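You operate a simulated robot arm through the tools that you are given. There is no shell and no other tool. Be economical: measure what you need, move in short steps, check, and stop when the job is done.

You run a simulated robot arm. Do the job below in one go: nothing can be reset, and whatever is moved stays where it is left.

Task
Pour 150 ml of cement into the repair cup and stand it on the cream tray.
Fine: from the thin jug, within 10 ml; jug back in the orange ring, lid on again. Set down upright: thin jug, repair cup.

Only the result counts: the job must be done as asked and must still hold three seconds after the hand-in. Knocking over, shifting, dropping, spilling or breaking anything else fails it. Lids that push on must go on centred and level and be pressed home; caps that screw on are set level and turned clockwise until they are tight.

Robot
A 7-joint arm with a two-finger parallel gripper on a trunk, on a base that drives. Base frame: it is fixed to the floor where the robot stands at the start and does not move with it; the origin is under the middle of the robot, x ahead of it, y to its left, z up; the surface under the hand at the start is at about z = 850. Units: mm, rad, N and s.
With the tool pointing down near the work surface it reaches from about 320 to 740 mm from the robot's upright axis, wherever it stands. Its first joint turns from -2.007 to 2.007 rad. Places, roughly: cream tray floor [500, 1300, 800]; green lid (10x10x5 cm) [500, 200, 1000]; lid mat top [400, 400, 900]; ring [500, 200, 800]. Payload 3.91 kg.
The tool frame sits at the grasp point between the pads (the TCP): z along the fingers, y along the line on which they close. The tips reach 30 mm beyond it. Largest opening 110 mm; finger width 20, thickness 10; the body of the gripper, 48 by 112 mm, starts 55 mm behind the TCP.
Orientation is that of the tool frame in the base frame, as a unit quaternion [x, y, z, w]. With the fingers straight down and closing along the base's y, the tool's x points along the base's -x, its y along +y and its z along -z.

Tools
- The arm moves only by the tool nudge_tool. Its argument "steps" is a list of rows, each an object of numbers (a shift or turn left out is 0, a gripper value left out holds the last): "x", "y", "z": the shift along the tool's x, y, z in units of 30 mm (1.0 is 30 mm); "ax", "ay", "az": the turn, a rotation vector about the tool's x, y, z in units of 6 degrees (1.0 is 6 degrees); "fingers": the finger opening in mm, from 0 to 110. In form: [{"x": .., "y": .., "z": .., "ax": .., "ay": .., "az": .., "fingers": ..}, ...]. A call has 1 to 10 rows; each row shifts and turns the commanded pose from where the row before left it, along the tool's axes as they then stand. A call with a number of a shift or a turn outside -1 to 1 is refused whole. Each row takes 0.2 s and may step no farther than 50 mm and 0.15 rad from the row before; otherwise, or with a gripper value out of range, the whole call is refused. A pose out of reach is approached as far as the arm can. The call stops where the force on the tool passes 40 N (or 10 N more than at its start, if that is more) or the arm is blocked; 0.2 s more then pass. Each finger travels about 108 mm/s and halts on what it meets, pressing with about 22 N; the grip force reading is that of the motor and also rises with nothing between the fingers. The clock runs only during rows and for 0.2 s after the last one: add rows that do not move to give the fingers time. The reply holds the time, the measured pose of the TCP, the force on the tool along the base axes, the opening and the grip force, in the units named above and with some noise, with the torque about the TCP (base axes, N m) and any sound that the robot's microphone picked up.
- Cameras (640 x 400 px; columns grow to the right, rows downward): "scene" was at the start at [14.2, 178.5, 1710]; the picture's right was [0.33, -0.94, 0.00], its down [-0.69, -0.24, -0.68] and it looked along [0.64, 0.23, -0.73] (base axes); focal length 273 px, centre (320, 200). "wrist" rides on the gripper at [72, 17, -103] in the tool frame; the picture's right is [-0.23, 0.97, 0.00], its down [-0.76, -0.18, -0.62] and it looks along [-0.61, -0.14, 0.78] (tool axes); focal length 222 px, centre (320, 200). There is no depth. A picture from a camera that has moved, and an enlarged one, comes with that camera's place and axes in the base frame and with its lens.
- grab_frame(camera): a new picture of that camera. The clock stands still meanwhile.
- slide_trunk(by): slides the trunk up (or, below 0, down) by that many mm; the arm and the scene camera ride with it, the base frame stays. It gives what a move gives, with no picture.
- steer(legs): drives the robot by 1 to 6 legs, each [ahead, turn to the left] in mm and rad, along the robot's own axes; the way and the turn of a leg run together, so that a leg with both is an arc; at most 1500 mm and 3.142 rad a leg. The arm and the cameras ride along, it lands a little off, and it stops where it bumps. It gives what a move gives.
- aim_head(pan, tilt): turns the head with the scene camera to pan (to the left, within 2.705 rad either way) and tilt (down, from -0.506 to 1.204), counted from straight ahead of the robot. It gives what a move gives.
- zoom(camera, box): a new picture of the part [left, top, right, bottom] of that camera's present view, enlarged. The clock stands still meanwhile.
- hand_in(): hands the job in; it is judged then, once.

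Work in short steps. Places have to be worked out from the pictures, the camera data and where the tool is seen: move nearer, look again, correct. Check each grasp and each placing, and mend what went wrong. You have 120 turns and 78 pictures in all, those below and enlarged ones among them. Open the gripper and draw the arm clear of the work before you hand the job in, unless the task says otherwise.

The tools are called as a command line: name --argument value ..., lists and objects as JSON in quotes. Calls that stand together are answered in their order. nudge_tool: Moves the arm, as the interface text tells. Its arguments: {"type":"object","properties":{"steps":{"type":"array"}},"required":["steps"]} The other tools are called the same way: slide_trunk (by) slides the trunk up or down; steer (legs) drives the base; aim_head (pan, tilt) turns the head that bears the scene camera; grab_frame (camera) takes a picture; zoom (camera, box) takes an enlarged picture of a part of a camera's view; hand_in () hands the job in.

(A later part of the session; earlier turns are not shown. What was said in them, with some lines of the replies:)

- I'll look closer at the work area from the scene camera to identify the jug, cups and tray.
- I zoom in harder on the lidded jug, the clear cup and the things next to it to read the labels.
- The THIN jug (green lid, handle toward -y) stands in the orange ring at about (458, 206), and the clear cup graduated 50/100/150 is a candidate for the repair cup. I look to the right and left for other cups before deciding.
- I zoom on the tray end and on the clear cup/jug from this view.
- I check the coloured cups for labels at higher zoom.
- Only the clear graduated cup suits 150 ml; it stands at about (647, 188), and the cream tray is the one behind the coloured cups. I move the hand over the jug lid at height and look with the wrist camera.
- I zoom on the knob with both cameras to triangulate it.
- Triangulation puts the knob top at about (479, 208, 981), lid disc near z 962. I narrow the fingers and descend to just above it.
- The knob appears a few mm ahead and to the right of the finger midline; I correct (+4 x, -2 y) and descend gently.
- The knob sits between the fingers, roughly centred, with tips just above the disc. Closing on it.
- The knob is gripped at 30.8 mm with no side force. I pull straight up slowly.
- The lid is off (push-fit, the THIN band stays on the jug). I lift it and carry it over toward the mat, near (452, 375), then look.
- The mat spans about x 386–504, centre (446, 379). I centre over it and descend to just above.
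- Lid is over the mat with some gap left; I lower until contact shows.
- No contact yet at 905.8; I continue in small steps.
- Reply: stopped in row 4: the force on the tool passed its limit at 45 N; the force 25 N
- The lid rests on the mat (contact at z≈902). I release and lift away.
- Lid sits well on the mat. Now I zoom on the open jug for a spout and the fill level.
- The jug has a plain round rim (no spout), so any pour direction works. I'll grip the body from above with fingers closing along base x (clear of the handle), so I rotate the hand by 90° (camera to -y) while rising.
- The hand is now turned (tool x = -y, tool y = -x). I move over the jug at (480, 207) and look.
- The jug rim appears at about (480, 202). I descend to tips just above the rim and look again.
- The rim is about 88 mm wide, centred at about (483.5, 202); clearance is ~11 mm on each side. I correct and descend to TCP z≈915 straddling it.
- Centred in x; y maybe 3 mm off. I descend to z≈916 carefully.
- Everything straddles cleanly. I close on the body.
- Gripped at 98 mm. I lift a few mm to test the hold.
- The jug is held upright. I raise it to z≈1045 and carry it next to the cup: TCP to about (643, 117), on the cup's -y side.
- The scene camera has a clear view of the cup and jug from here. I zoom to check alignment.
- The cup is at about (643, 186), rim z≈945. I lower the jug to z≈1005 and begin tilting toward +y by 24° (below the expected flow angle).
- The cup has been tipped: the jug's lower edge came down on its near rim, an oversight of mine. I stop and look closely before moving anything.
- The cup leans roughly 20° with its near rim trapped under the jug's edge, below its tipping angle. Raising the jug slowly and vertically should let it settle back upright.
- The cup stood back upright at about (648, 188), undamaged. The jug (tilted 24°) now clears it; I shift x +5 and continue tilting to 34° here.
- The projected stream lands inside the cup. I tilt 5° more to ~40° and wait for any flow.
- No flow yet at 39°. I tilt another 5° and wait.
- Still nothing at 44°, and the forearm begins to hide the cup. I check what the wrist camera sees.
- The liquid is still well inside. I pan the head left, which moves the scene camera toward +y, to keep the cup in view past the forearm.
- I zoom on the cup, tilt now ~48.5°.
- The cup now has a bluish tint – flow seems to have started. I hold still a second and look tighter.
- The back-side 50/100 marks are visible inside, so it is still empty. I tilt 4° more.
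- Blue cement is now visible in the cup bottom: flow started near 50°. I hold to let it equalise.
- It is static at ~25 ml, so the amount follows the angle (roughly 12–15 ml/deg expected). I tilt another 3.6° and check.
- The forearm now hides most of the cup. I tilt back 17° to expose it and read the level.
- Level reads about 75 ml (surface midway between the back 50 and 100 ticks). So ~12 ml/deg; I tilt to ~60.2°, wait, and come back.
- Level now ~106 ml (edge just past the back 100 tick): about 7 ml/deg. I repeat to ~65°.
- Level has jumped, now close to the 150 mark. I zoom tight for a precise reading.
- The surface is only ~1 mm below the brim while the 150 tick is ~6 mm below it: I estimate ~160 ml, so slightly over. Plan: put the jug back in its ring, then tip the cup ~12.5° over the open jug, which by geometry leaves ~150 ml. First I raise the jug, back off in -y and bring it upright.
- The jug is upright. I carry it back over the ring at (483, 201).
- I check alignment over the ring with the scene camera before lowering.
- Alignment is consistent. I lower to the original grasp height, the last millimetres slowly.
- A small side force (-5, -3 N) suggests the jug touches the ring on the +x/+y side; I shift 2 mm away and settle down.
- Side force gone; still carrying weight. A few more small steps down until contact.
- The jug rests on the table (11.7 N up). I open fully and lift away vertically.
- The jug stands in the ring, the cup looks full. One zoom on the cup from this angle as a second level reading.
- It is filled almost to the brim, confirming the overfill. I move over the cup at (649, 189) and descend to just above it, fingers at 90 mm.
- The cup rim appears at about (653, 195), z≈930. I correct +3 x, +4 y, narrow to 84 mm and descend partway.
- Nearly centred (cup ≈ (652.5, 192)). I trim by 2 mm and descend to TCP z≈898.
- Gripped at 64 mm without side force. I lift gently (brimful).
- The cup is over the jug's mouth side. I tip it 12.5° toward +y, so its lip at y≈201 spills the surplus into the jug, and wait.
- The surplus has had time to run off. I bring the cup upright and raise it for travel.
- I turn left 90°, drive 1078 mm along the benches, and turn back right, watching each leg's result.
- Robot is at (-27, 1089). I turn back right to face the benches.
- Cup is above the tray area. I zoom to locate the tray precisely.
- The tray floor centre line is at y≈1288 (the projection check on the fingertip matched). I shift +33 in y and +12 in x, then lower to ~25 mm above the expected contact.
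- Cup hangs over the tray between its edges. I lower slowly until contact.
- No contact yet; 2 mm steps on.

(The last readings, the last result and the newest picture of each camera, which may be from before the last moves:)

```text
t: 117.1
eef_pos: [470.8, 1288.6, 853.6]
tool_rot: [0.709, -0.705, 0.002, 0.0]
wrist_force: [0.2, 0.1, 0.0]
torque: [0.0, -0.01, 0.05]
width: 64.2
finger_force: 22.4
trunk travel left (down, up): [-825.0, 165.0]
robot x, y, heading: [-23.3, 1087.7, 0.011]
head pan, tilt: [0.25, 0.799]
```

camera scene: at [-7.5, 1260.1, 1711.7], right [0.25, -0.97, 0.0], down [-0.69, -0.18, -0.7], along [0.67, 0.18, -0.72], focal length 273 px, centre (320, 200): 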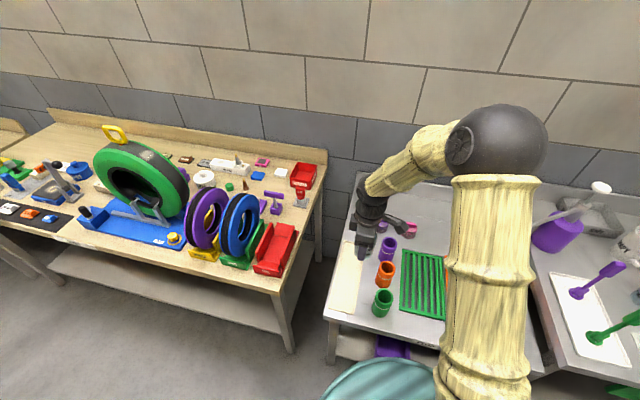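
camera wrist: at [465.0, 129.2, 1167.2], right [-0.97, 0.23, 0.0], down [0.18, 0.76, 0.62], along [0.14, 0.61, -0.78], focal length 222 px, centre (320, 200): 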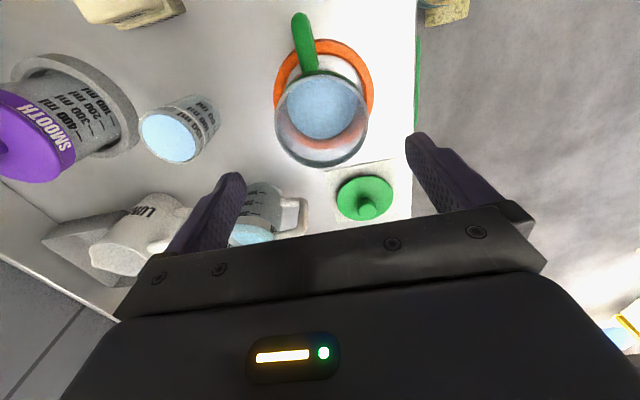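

nudge_tool --steps '[{"z": 0.05}, {"z": 0.05}, {"z": 0.05}, {}]'

```text
t: 118.1
eef_pos: [470.5, 1288.0, 849.4]
tool_rot: [0.709, -0.705, 0.002, -0.001]
wrist_force: [0.0, -0.4, -1.1]
torque: [-0.01, 0.01, 0.02]
width: 64.2
finger_force: 21.9
trunk travel left (down, up): [-825.0, 165.0]
robot x, y, heading: [-26.8, 1085.6, 0.002]
head pan, tilt: [0.25, 0.799]
```

Still free at 849.4; I continue gently.

nudge_tool --steps '[{"z": 0.05}, {"z": 0.05}, {}]'

```text
t: 118.9
eef_pos: [470.6, 1288.8, 844.9]
tool_rot: [0.709, -0.705, 0.001, -0.001]
wrist_force: [0.6, 0.2, 0.8]
torque: [0.03, 0.0, 0.0]
width: 64.5
finger_force: 21.8
trunk travel left (down, up): [-825.0, 165.0]
robot x, y, heading: [-25.8, 1089.3, 0.004]
head pan, tilt: [0.25, 0.799]
```

nudge_tool --steps '[{"z": 0.05}, {"z": 0.05}, {}]'

```text
t: 119.7
eef_pos: [471.1, 1287.5, 842.2]
tool_rot: [0.709, -0.705, 0.002, -0.001]
wrist_force: [-0.4, 0.0, -0.3]
torque: [0.0, 0.01, 0.0]
width: 64.3
finger_force: 22.0
trunk travel left (down, up): [-825.0, 165.0]
robot x, y, heading: [-23.7, 1086.7, 0.004]
head pan, tilt: [0.25, 0.799]
```

nudge_tool --steps '[{"z": 0.05}, {"z": 0.05}, {"z": 0.05}, {}]'

```text
t: 120.7
eef_pos: [471.7, 1287.5, 838.7]
tool_rot: [0.709, -0.705, 0.002, 0.0]
wrist_force: [0.4, 0.1, -0.8]
torque: [-0.01, 0.0, -0.01]
width: 64.5
finger_force: 22.3
trunk travel left (down, up): [-825.0, 165.0]
robot x, y, heading: [-26.2, 1086.5, 0.002]
head pan, tilt: [0.25, 0.799]
```

I take a wrist picture to judge the remaining gap and the cup's seat in the fingers.

grab_frame --camera "wrist"

```text
8 pictures are left
camera wrist: at [453.4, 1216.2, 942.3], right [-0.97, 0.22, 0.0], down [0.17, 0.76, 0.62], along [0.14, 0.61, -0.78], focal length 222 px, centre (320, 200)
```

wrist: 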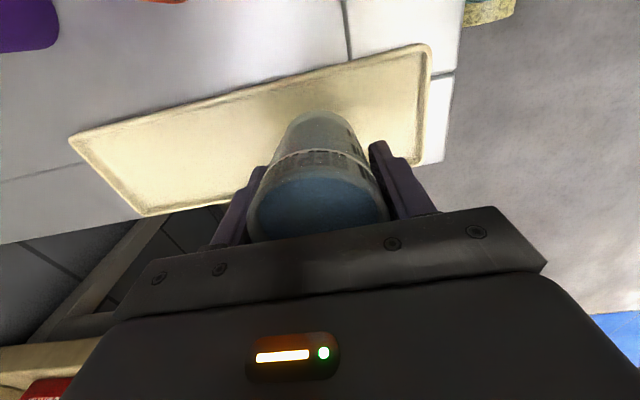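

The cup's band reads "REPAIR" – right cup – and it hangs over the tray floor with roughly 10 mm to go. I continue down.

nudge_tool --steps '[{"z": 0.07}, {"z": 0.07}, {"z": 0.07}, {}]'

nudge_tool --steps '[{"z": 0.05}, {"z": 0.05}, {}]'

```text
t: 121.7
eef_pos: [470.8, 1287.3, 832.7]
tool_rot: [0.708, -0.706, 0.002, 0.0]
wrist_force: [-0.7, 0.1, -0.6]
torque: [-0.01, -0.02, 0.02]
width: 64.2
finger_force: 21.6
trunk travel left (down, up): [-825.0, 165.0]
robot x, y, heading: [-22.1, 1090.3, 0.006]
head pan, tilt: [0.25, 0.799]
```

```text
t: 122.5
eef_pos: [471.4, 1287.8, 829.5]
tool_rot: [0.708, -0.706, 0.002, -0.001]
wrist_force: [1.1, 0.3, -1.0]
torque: [-0.01, 0.02, 0.02]
width: 64.3
finger_force: 21.9
trunk travel left (down, up): [-825.0, 165.0]
robot x, y, heading: [-26.2, 1089.0, 0.004]
head pan, tilt: [0.25, 0.799]
```

nudge_tool --steps '[{"z": 0.06}, {"z": 0.06}, {"z": 0.06}, {}]'

nudge_tool --steps '[{"z": 0.04}, {"z": 0.04}, {}]'

```text
t: 123.5
eef_pos: [471.4, 1288.1, 824.2]
tool_rot: [0.709, -0.705, 0.002, 0.0]
wrist_force: [0.0, -0.1, 0.5]
torque: [0.0, 0.0, 0.01]
width: 64.3
finger_force: 21.9
trunk travel left (down, up): [-825.0, 165.0]
robot x, y, heading: [-22.7, 1090.8, 0.005]
head pan, tilt: [0.25, 0.799]
```

```text
t: 124.3
eef_pos: [470.7, 1288.1, 822.1]
tool_rot: [0.708, -0.706, 0.001, 0.0]
wrist_force: [-0.1, 0.1, -0.6]
torque: [0.02, -0.02, -0.02]
width: 64.3
finger_force: 22.2
trunk travel left (down, up): [-825.0, 165.0]
robot x, y, heading: [-21.8, 1087.3, 0.003]
head pan, tilt: [0.25, 0.799]
```

nudge_tool --steps '[{"z": 0.06}, {"z": 0.06}, {"z": 0.06}, {}]'

zoom --camera "wrist" --box '[200, 60, 440, 240]'

```text
t: 125.3
eef_pos: [471.9, 1287.7, 816.5]
tool_rot: [0.709, -0.705, 0.002, -0.001]
wrist_force: [0.2, 0.0, -0.3]
torque: [0.0, 0.0, 0.02]
width: 64.3
finger_force: 22.1
trunk travel left (down, up): [-825.0, 165.0]
robot x, y, heading: [-22.9, 1085.5, 0.005]
head pan, tilt: [0.25, 0.799]
```

```text
2.22 times, centred on (320, 150) of wrist
camera zoom: at [453.5, 1216.1, 919.9], right [-0.97, 0.22, 0.0], down [0.17, 0.76, 0.62], along [0.14, 0.61, -0.78], focal length 494 px, centre (320, 311)
```

zoom: 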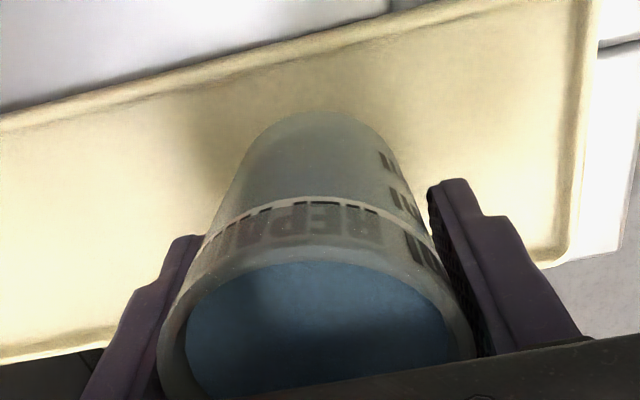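

Geometry now suggests the tray floor lies near z≈757–760, so ~8 mm remain. Cup is centred in the tray; I continue.

nudge_tool --steps '[{"z": 0.06}, {"z": 0.06}, {}]'

nudge_tool --steps '[{"z": 0.06}, {"z": 0.06}, {}]'

```text
t: 126.1
eef_pos: [470.5, 1288.9, 812.9]
tool_rot: [0.709, -0.705, 0.002, -0.001]
wrist_force: [0.1, -0.3, 0.0]
torque: [-0.01, -0.01, 0.01]
width: 64.3
finger_force: 21.8
trunk travel left (down, up): [-825.0, 165.0]
robot x, y, heading: [-28.4, 1088.7, 0.006]
head pan, tilt: [0.25, 0.799]
```

```text
t: 126.9
eef_pos: [470.9, 1287.5, 809.7]
tool_rot: [0.709, -0.706, 0.002, 0.0]
wrist_force: [-0.9, 0.2, -0.7]
torque: [0.03, 0.01, 0.0]
width: 64.0
finger_force: 22.3
trunk travel left (down, up): [-825.0, 165.0]
robot x, y, heading: [-19.7, 1089.1, 0.006]
head pan, tilt: [0.25, 0.799]
```

nudge_tool --steps '[{"z": 0.06}, {"z": 0.06}, {}]'

nudge_tool --steps '[{"z": 0.06}, {"z": 0.06}, {}]'

```text
t: 127.7
eef_pos: [470.3, 1287.9, 805.1]
tool_rot: [0.709, -0.706, 0.002, 0.0]
wrist_force: [0.5, 0.4, 0.4]
torque: [-0.01, -0.05, 0.02]
width: 64.3
finger_force: 22.3
trunk travel left (down, up): [-825.0, 165.0]
robot x, y, heading: [-22.9, 1088.7, 0.005]
head pan, tilt: [0.25, 0.799]
```

```text
t: 128.5
eef_pos: [470.0, 1286.6, 802.9]
tool_rot: [0.709, -0.705, 0.003, -0.002]
wrist_force: [-0.2, -0.9, 12.3]
torque: [-0.08, -0.08, 0.02]
width: 64.3
finger_force: 22.0
trunk travel left (down, up): [-825.0, 165.0]
robot x, y, heading: [-24.1, 1087.0, 0.008]
head pan, tilt: [0.25, 0.799]
```

Contact (12 N). I relieve slightly, open gently and rise.

nudge_tool --steps '[{"z": -0.03}, {"fingers": 68}, {"fingers": 76}, {"fingers": 86}, {"fingers": 86}, {"z": -0.4}, {"z": -0.8}, {"z": -0.8}, {"z": -0.9}, {"z": -0.9}]'

nudge_tool --steps '[{"z": -0.9}, {"z": -0.9}, {"z": -0.9}, {"z": -0.9}, {"z": -0.9}, {}]'

zoom --camera "wrist" --box '[270, 50, 370, 130]'

```text
t: 130.7
eef_pos: [469.6, 1287.1, 917.1]
tool_rot: [0.709, -0.705, 0.002, 0.0]
wrist_force: [-0.5, -0.4, 0.0]
torque: [0.04, 0.02, -0.02]
width: 85.9
finger_force: 0.0
trunk travel left (down, up): [-825.0, 165.0]
robot x, y, heading: [-25.1, 1090.6, 0.002]
head pan, tilt: [0.25, 0.799]
```

```text
t: 132.1
eef_pos: [470.3, 1288.0, 1050.7]
tool_rot: [0.708, -0.706, 0.001, 0.001]
wrist_force: [-0.6, 0.4, 0.4]
torque: [0.0, 0.02, 0.01]
width: 85.7
finger_force: 0.1
trunk travel left (down, up): [-825.0, 165.0]
robot x, y, heading: [-23.1, 1089.3, 0.009]
head pan, tilt: [0.25, 0.799]
```

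```text
5.00 times, centred on (320, 90) of wrist
camera zoom: at [452.5, 1216.6, 1154.3], right [-0.97, 0.22, 0.0], down [0.17, 0.76, 0.62], along [0.14, 0.61, -0.78], focal length 1111 px, centre (320, 750)
```

zoom: 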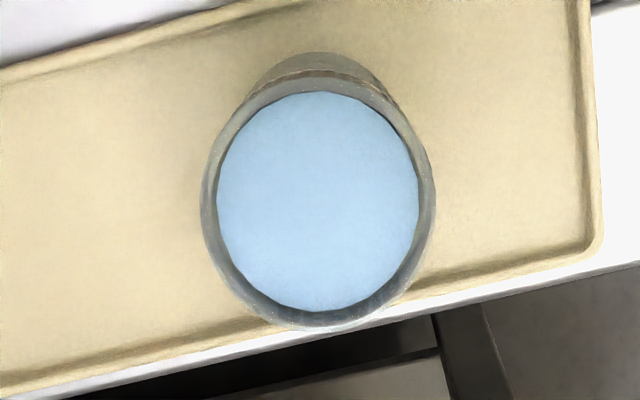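

The cup stands upright inside the tray, with the level now clearly below the rim. I rise a bit and drive back to the start: turn left, reverse, turn right.

nudge_tool --steps '[{"z": -0.9}, {"x": 0.6, "y": 0.6}, {"x": 0.5}, {}]'

steer --legs '[[0, 1.56]]'

steer --legs '[[-1087, 0], [0, -1.56]]'

```text
t: 133.1
eef_pos: [452.2, 1255.4, 1078.0]
tool_rot: [0.709, -0.705, 0.002, -0.001]
wrist_force: [-0.5, -0.4, -0.5]
torque: [-0.03, 0.0, -0.02]
width: 86.0
finger_force: 0.1
trunk travel left (down, up): [-825.0, 165.0]
robot x, y, heading: [-30.6, 1086.5, 0.003]
head pan, tilt: [0.25, 0.799]
```

```text
t: 139.0
eef_pos: [-182.2, 1567.2, 1078.5]
tool_rot: [1.0, -0.008, 0.0, -0.001]
wrist_force: [0.2, 0.6, -0.3]
torque: [-0.06, -0.01, 0.01]
width: 85.9
finger_force: 0.1
trunk travel left (down, up): [-825.0, 165.0]
robot x, y, heading: [-26.4, 1089.1, 1.555]
head pan, tilt: [0.25, 0.799]
```

```text
t: 151.0
eef_pos: [436.7, 160.6, 1077.4]
tool_rot: [-0.704, 0.711, -0.002, 0.0]
wrist_force: [0.1, 0.9, -0.6]
torque: [-0.01, -0.01, -0.02]
width: 85.9
finger_force: 0.0
trunk travel left (down, up): [-825.0, 165.0]
robot x, y, heading: [-41.8, 0.4, -0.009]
head pan, tilt: [0.25, 0.799]
```

Back at the workplace. I aim the head at the tray for an oblique, distant reading of the cup level.

aim_head --pan 1.11 --tilt 0.64

zoom --camera "scene" --box '[292, 182, 348, 218]'

```text
t: 152.2
eef_pos: [437.7, 159.2, 1077.8]
tool_rot: [-0.703, 0.711, -0.002, 0.0]
wrist_force: [0.6, 0.7, -0.2]
torque: [0.02, 0.02, -0.02]
width: 85.8
finger_force: 0.0
trunk travel left (down, up): [-825.0, 165.0]
robot x, y, heading: [-40.9, -1.7, -0.007]
head pan, tilt: [1.11, 0.641]
```

```text
11.11 times, centred on (320, 200) of scene
camera zoom: at [-60.4, 231.2, 1725.1], right [0.89, -0.45, 0.0], down [-0.27, -0.53, -0.8], along [0.36, 0.71, -0.6], focal length 3035 px, centre (320, 200)
```

zoom: 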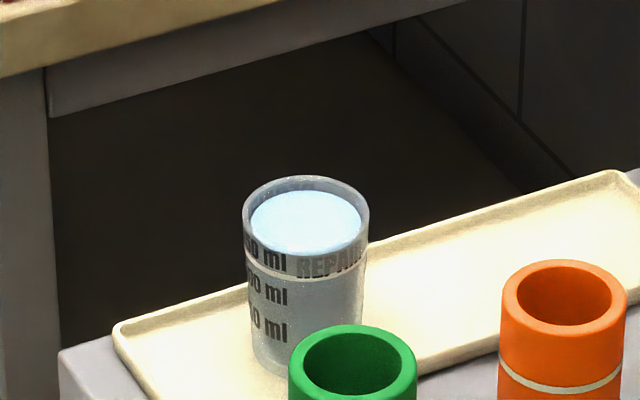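

This view is clear: rim-to-surface depth ≈6.8 mm against ≈6.3 mm for the 150 mark → about 149 ml, and the cup is upright on the tray. Now the lid: I rotate the hand back by 89.4°.

nudge_tool --steps '[{"az": 1}, {"az": 1}, {"az": 1}, {"az": 1}, {"az": 1}, {"az": 1}, {"az": 1}, {"az": 1}, {"az": 1}, {"az": 1}]'

nudge_tool --steps '[{"az": 1}, {"az": 1}, {"az": 1}, {"az": 1}, {"az": 0.9, "fingers": 70}, {"y": 0.9, "x": -0.3}, {"y": 0.9}, {"y": 0.9}, {"y": 0.9}, {"y": 0.9}]'

nudge_tool --steps '[{"y": 0.9}, {"y": 0.9}, {"y": 0.9}, {}, {}]'

```text
t: 154.4
eef_pos: [437.8, 160.8, 1077.6]
tool_rot: [-0.253, 0.967, 0.0, 0.001]
wrist_force: [0.4, -0.2, 0.3]
torque: [0.0, 0.0, -0.02]
width: 86.1
finger_force: 0.2
trunk travel left (down, up): [-825.0, 165.0]
robot x, y, heading: [-40.1, -1.3, -0.011]
head pan, tilt: [1.11, 0.641]
```

```text
t: 156.6
eef_pos: [446.9, 296.6, 1078.4]
tool_rot: [0.0, 1.0, -0.001, 0.002]
wrist_force: [1.2, 0.0, -0.7]
torque: [0.0, 0.01, -0.02]
width: 70.0
finger_force: 0.1
trunk travel left (down, up): [-825.0, 165.0]
robot x, y, heading: [-42.1, 0.2, -0.009]
head pan, tilt: [1.11, 0.641]
```

```text
t: 157.8
eef_pos: [447.8, 376.6, 1077.3]
tool_rot: [0.0, 1.0, -0.001, 0.003]
wrist_force: [0.2, -0.1, 0.1]
torque: [0.0, 0.01, 0.03]
width: 70.0
finger_force: 0.0
trunk travel left (down, up): [-825.0, 165.0]
robot x, y, heading: [-41.0, 1.8, -0.014]
head pan, tilt: [1.11, 0.641]
```

Over the lid now; I descend to z≈930 (tips just above the knob) and check with the wrist camera.

nudge_tool --steps '[{"y": 0.08, "z": 0.9}, {"z": 0.9}, {"z": 0.9}, {"z": 0.9}, {"z": 0.9}, {"z": 0.4}, {}]'

zoom --camera "wrist" --box '[200, 60, 440, 220]'

```text
t: 159.4
eef_pos: [447.2, 378.5, 931.7]
tool_rot: [-0.001, 1.0, -0.001, 0.002]
wrist_force: [0.2, 0.4, 0.5]
torque: [0.01, -0.01, -0.02]
width: 70.2
finger_force: 0.0
trunk travel left (down, up): [-825.0, 165.0]
robot x, y, heading: [-37.1, 0.8, -0.01]
head pan, tilt: [1.11, 0.641]
```

```text
2.50 times, centred on (320, 140) of wrist
camera zoom: at [374.5, 396.7, 1034.0], right [0.23, 0.97, 0.0], down [0.76, -0.18, 0.63], along [0.61, -0.14, -0.78], focal length 555 px, centre (320, 350)
```

zoom: 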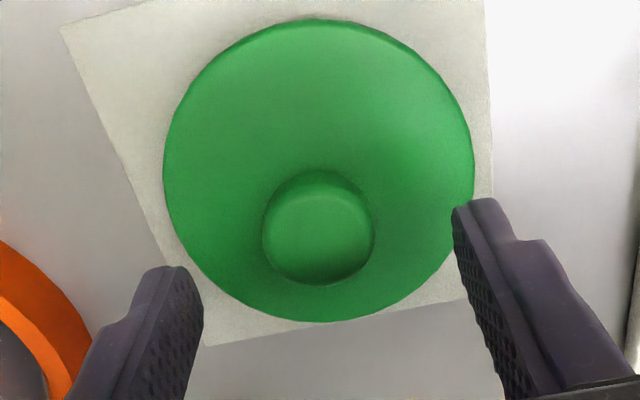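

Knob is centred. I descend to the earlier grip height (~903) and close.

nudge_tool --steps '[{"z": 0.4}, {"z": 0.3}, {"z": 0.23}, {}, {"fingers": 45}, {"fingers": 30}, {"fingers": 15}, {"fingers": 10}, {"fingers": 10}, {}]'

```text
t: 161.6
eef_pos: [447.0, 378.2, 903.7]
tool_rot: [0.0, 1.0, -0.001, 0.002]
wrist_force: [0.2, -0.4, -0.2]
torque: [-0.01, -0.01, -0.01]
width: 30.7
finger_force: 21.7
trunk travel left (down, up): [-825.0, 165.0]
robot x, y, heading: [-39.1, 2.1, -0.006]
head pan, tilt: [1.11, 0.641]
```

The knob is gripped again (30.7 mm). I lift the lid and carry it over the jug, target (480.6, 205).

nudge_tool --steps '[{"z": -0.4}, {"z": -0.9}, {"z": -0.9}, {"z": -0.9}, {"z": -0.9}, {"z": -0.9}, {"z": -0.4}, {"y": -0.9, "x": -0.4}, {"y": -0.9, "x": -0.4}, {"y": -0.9, "x": -0.3}]'

nudge_tool --steps '[{"y": -0.9}, {"y": -0.9}, {"y": -0.9}, {"y": -0.37}, {}, {}]'

```text
t: 163.8
eef_pos: [479.3, 296.6, 1061.9]
tool_rot: [0.0, 1.0, -0.001, 0.001]
wrist_force: [-0.3, 0.9, -0.5]
torque: [-0.02, 0.01, 0.0]
width: 30.8
finger_force: 21.8
trunk travel left (down, up): [-825.0, 165.0]
robot x, y, heading: [-41.7, -1.0, -0.014]
head pan, tilt: [1.11, 0.641]
```

```text
t: 165.2
eef_pos: [478.8, 206.2, 1061.6]
tool_rot: [0.0, 1.0, -0.002, 0.001]
wrist_force: [-0.1, 1.2, -0.8]
torque: [0.0, -0.02, 0.01]
width: 30.4
finger_force: 22.3
trunk travel left (down, up): [-825.0, 165.0]
robot x, y, heading: [-44.5, 2.9, -0.01]
head pan, tilt: [1.11, 0.641]
```

I trim (+1.8, -1), lower to z≈1016 and check with the scene camera.

nudge_tool --steps '[{"x": -0.06, "y": -0.03, "z": 0.5}, {"z": 0.6}, {"z": 0.4}, {}]'

aim_head --pan 0.2 --tilt 0.9

zoom --camera "scene" --box '[295, 150, 385, 240]'

```text
t: 166.2
eef_pos: [482.3, 205.8, 1016.0]
tool_rot: [0.0, 1.0, -0.001, 0.002]
wrist_force: [0.3, -1.0, -0.7]
torque: [0.05, 0.03, 0.02]
width: 30.6
finger_force: 21.8
trunk travel left (down, up): [-825.0, 165.0]
robot x, y, heading: [-42.1, 1.9, -0.013]
head pan, tilt: [1.11, 0.641]
```

```text
t: 167.4
eef_pos: [481.0, 204.2, 1016.6]
tool_rot: [0.0, 1.0, -0.001, 0.002]
wrist_force: [0.2, -0.8, -0.2]
torque: [0.0, -0.02, -0.03]
width: 30.7
finger_force: 22.0
trunk travel left (down, up): [-825.0, 165.0]
robot x, y, heading: [-40.4, 1.7, -0.011]
head pan, tilt: [0.201, 0.901]
```

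```text
4.44 times, centred on (340, 195) of scene
camera zoom: at [-25.8, 168.1, 1703.8], right [0.19, -0.98, 0.0], down [-0.77, -0.15, -0.62], along [0.61, 0.12, -0.78], focal length 1214 px, centre (231, 222)
```

zoom: 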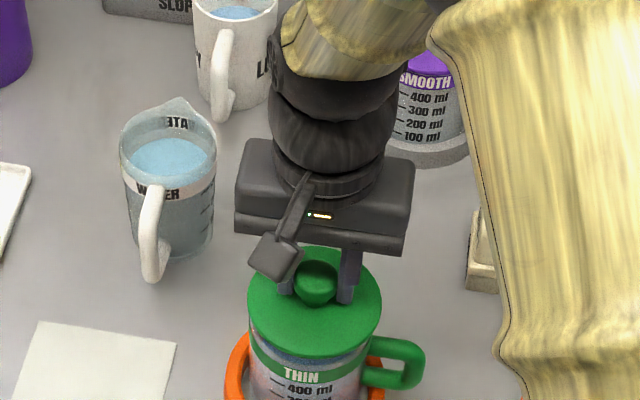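

The lid is aligned over the jug within ~1–2 mm. I lower in small steps and watch the forces.

nudge_tool --steps '[{"z": 0.1}, {"z": 0.1}, {"z": 0.1}, {}]'

```text
t: 168.4
eef_pos: [481.7, 203.5, 1009.2]
tool_rot: [0.0, 1.0, -0.001, 0.001]
wrist_force: [-0.3, 0.4, 0.1]
torque: [0.01, 0.0, 0.0]
width: 30.7
finger_force: 22.3
trunk travel left (down, up): [-825.0, 165.0]
robot x, y, heading: [-41.2, 1.4, -0.013]
head pan, tilt: [0.201, 0.901]
```

nudge_tool --steps '[{"x": 0.03, "y": 0.02, "z": 0.08}, {"z": 0.08}, {"z": 0.08}, {}]'

```text
t: 169.4
eef_pos: [481.8, 207.1, 1002.2]
tool_rot: [0.0, 1.0, 0.0, 0.003]
wrist_force: [0.8, 0.1, 16.4]
torque: [-0.24, 0.6, -0.01]
width: 31.0
finger_force: 22.0
trunk travel left (down, up): [-825.0, 165.0]
robot x, y, heading: [-40.7, 1.1, -0.015]
head pan, tilt: [0.201, 0.901]
```

Contact at 1002 with torque indicating the plug catches on the -x/-y side; I back off 3 mm, shift +1.8 x, +0.7 y, and retry.

nudge_tool --steps '[{"z": -0.12}, {"x": -0.06, "y": 0.025}, {"z": 0.07}, {"z": 0.07}, {"z": 0.05}, {}]'

```text
t: 170.8
eef_pos: [482.9, 207.9, 998.3]
tool_rot: [0.0, 1.0, 0.0, 0.001]
wrist_force: [1.2, -0.3, -0.7]
torque: [0.02, 0.0, 0.07]
width: 30.6
finger_force: 21.8
trunk travel left (down, up): [-825.0, 165.0]
robot x, y, heading: [-40.7, -1.6, -0.007]
head pan, tilt: [0.201, 0.901]
```

It slipped in: 998.3 with no load. I press it home.

nudge_tool --steps '[{"z": 0.05}, {"z": 0.05}, {"z": 0.05}, {}]'

```text
t: 171.8
eef_pos: [483.2, 206.2, 994.5]
tool_rot: [0.0, 1.0, 0.0, 0.003]
wrist_force: [0.0, -0.3, 4.2]
torque: [0.06, -0.18, -0.01]
width: 30.7
finger_force: 22.2
trunk travel left (down, up): [-825.0, 165.0]
robot x, y, heading: [-40.6, 2.5, -0.01]
head pan, tilt: [0.201, 0.901]
```

nudge_tool --steps '[{"z": 0.05}, {"z": 0.05}, {"z": 0.05}, {"z": 0.05}, {}]'

```text
t: 172.9
eef_pos: [484.5, 207.2, 994.7]
tool_rot: [0.0, 1.0, 0.001, 0.006]
wrist_force: [-3.3, -2.2, 18.8]
torque: [-0.27, 0.63, -0.01]
width: 30.3
finger_force: 22.1
trunk travel left (down, up): [-825.0, 165.0]
robot x, y, heading: [-41.5, -0.7, -0.011]
head pan, tilt: [0.201, 0.901]
stopped in row 5: the force on the tool passed its limit at 42 N (the readings are from after the stop); the commanded pose is now the measured one
```

Pressed to 42 N. I release, rise 60 mm, and look whether the lid is level and home.

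nudge_tool --steps '[{"z": -0.04}, {"fingers": 50}, {"fingers": 70}, {"fingers": 70}, {"z": -0.4}, {"z": -0.8}, {"z": -0.8}, {}]'

zoom --camera "scene" --box '[305, 180, 375, 250]'

```text
t: 174.7
eef_pos: [484.9, 206.4, 1051.8]
tool_rot: [0.0, 1.0, 0.0, 0.004]
wrist_force: [1.3, 0.2, 0.3]
torque: [-0.04, -0.02, 0.0]
width: 70.1
finger_force: 0.0
trunk travel left (down, up): [-825.0, 165.0]
robot x, y, heading: [-41.6, -1.6, -0.01]
head pan, tilt: [0.201, 0.901]
```

```text
5.71 times, centred on (340, 215) of scene
camera zoom: at [-25.5, 168.1, 1703.8], right [0.19, -0.98, 0.0], down [-0.77, -0.15, -0.62], along [0.61, 0.12, -0.78], focal length 1561 px, centre (206, 114)
```

zoom: 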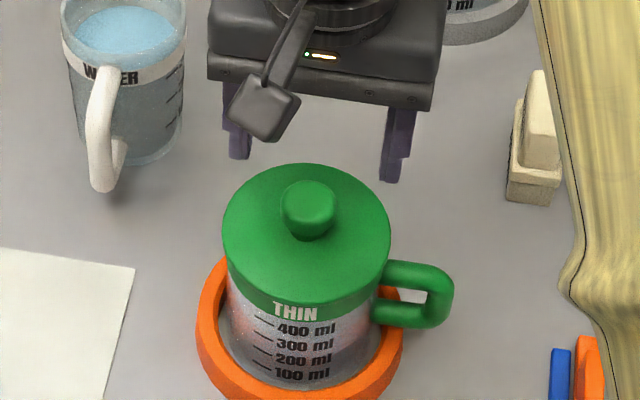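

It looks level and closed, same as at the start. For certainty I press the knob top with closed fingertips.

nudge_tool --steps '[{"fingers": 30, "x": 0.05}, {"fingers": 0}, {"fingers": 0}, {"z": 0.6}, {"z": 0.4}, {"z": 0.1}, {"z": 0.08}, {"z": 0.08}, {"z": 0.08}, {}]'

```text
t: 176.6
eef_pos: [483.9, 207.6, 1019.2]
tool_rot: [-0.001, 1.0, 0.003, 0.009]
wrist_force: [-3.9, -3.1, 20.4]
torque: [-0.12, 0.27, 0.02]
width: 0.2
finger_force: 21.7
trunk travel left (down, up): [-825.0, 165.0]
robot x, y, heading: [-38.5, -0.9, -0.012]
head pan, tilt: [0.201, 0.901]
stopped in row 9: the force on the tool passed its limit at 44 N (the readings are from after the stop); the commanded pose is now the measured one
```

Pressed at 44 N with the knob top at ≈989, consistent with the lid being home. I draw the arm up and clear, then take a final look.

nudge_tool --steps '[{"z": -0.5}, {"z": -0.9}, {"z": -0.9}, {"z": -0.9}, {"z": -0.9, "fingers": 110}, {"z": -0.9}, {"x": 0.9, "z": -0.5}, {"x": 0.9}, {"x": 0.9}, {}]'

zoom --camera "scene" --box '[270, 140, 410, 260]'

```text
t: 178.8
eef_pos: [402.6, 208.1, 1178.7]
tool_rot: [0.0, 1.0, 0.002, 0.007]
wrist_force: [0.3, -0.3, 0.5]
torque: [0.04, 0.0, 0.01]
width: 109.8
finger_force: 0.0
trunk travel left (down, up): [-825.0, 165.0]
robot x, y, heading: [-38.6, -0.6, -0.006]
head pan, tilt: [0.201, 0.901]
```

```text
3.33 times, centred on (340, 200) of scene
camera zoom: at [-24.9, 168.1, 1703.8], right [0.19, -0.98, 0.0], down [-0.77, -0.15, -0.62], along [0.61, 0.12, -0.78], focal length 910 px, centre (253, 200)
```

zoom: 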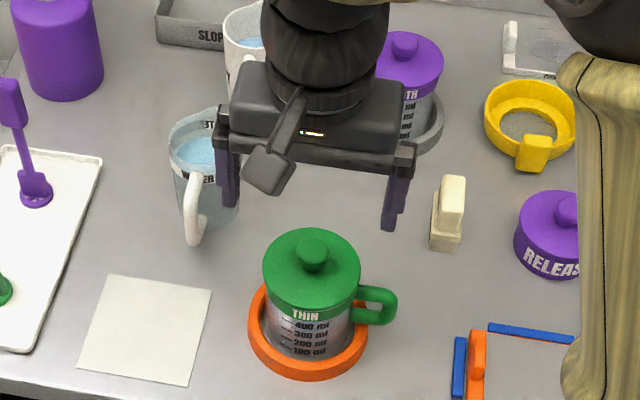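

The jug stands upright in the orange ring with its lid level and pressed on. The repair cup is on the cream tray, the gripper is open and the arm is clear, so I hand in.

hand_in

```text
The job is handed in.
```

I handed the job in with the repair cup upright on the cream tray, holding about 149 ml of cement from the thin jug. That figure is read from the camera picture. The jug is back in the orange ring with its lid pressed on.

While I was lowering the jug, its base came down on the rim of the empty cup and tipped it about 20°. The cup stood back up by itself.

I first poured about 160 ml, so I tipped the surplus from the cup back into the thin jug. I saw no spill in the pictures.
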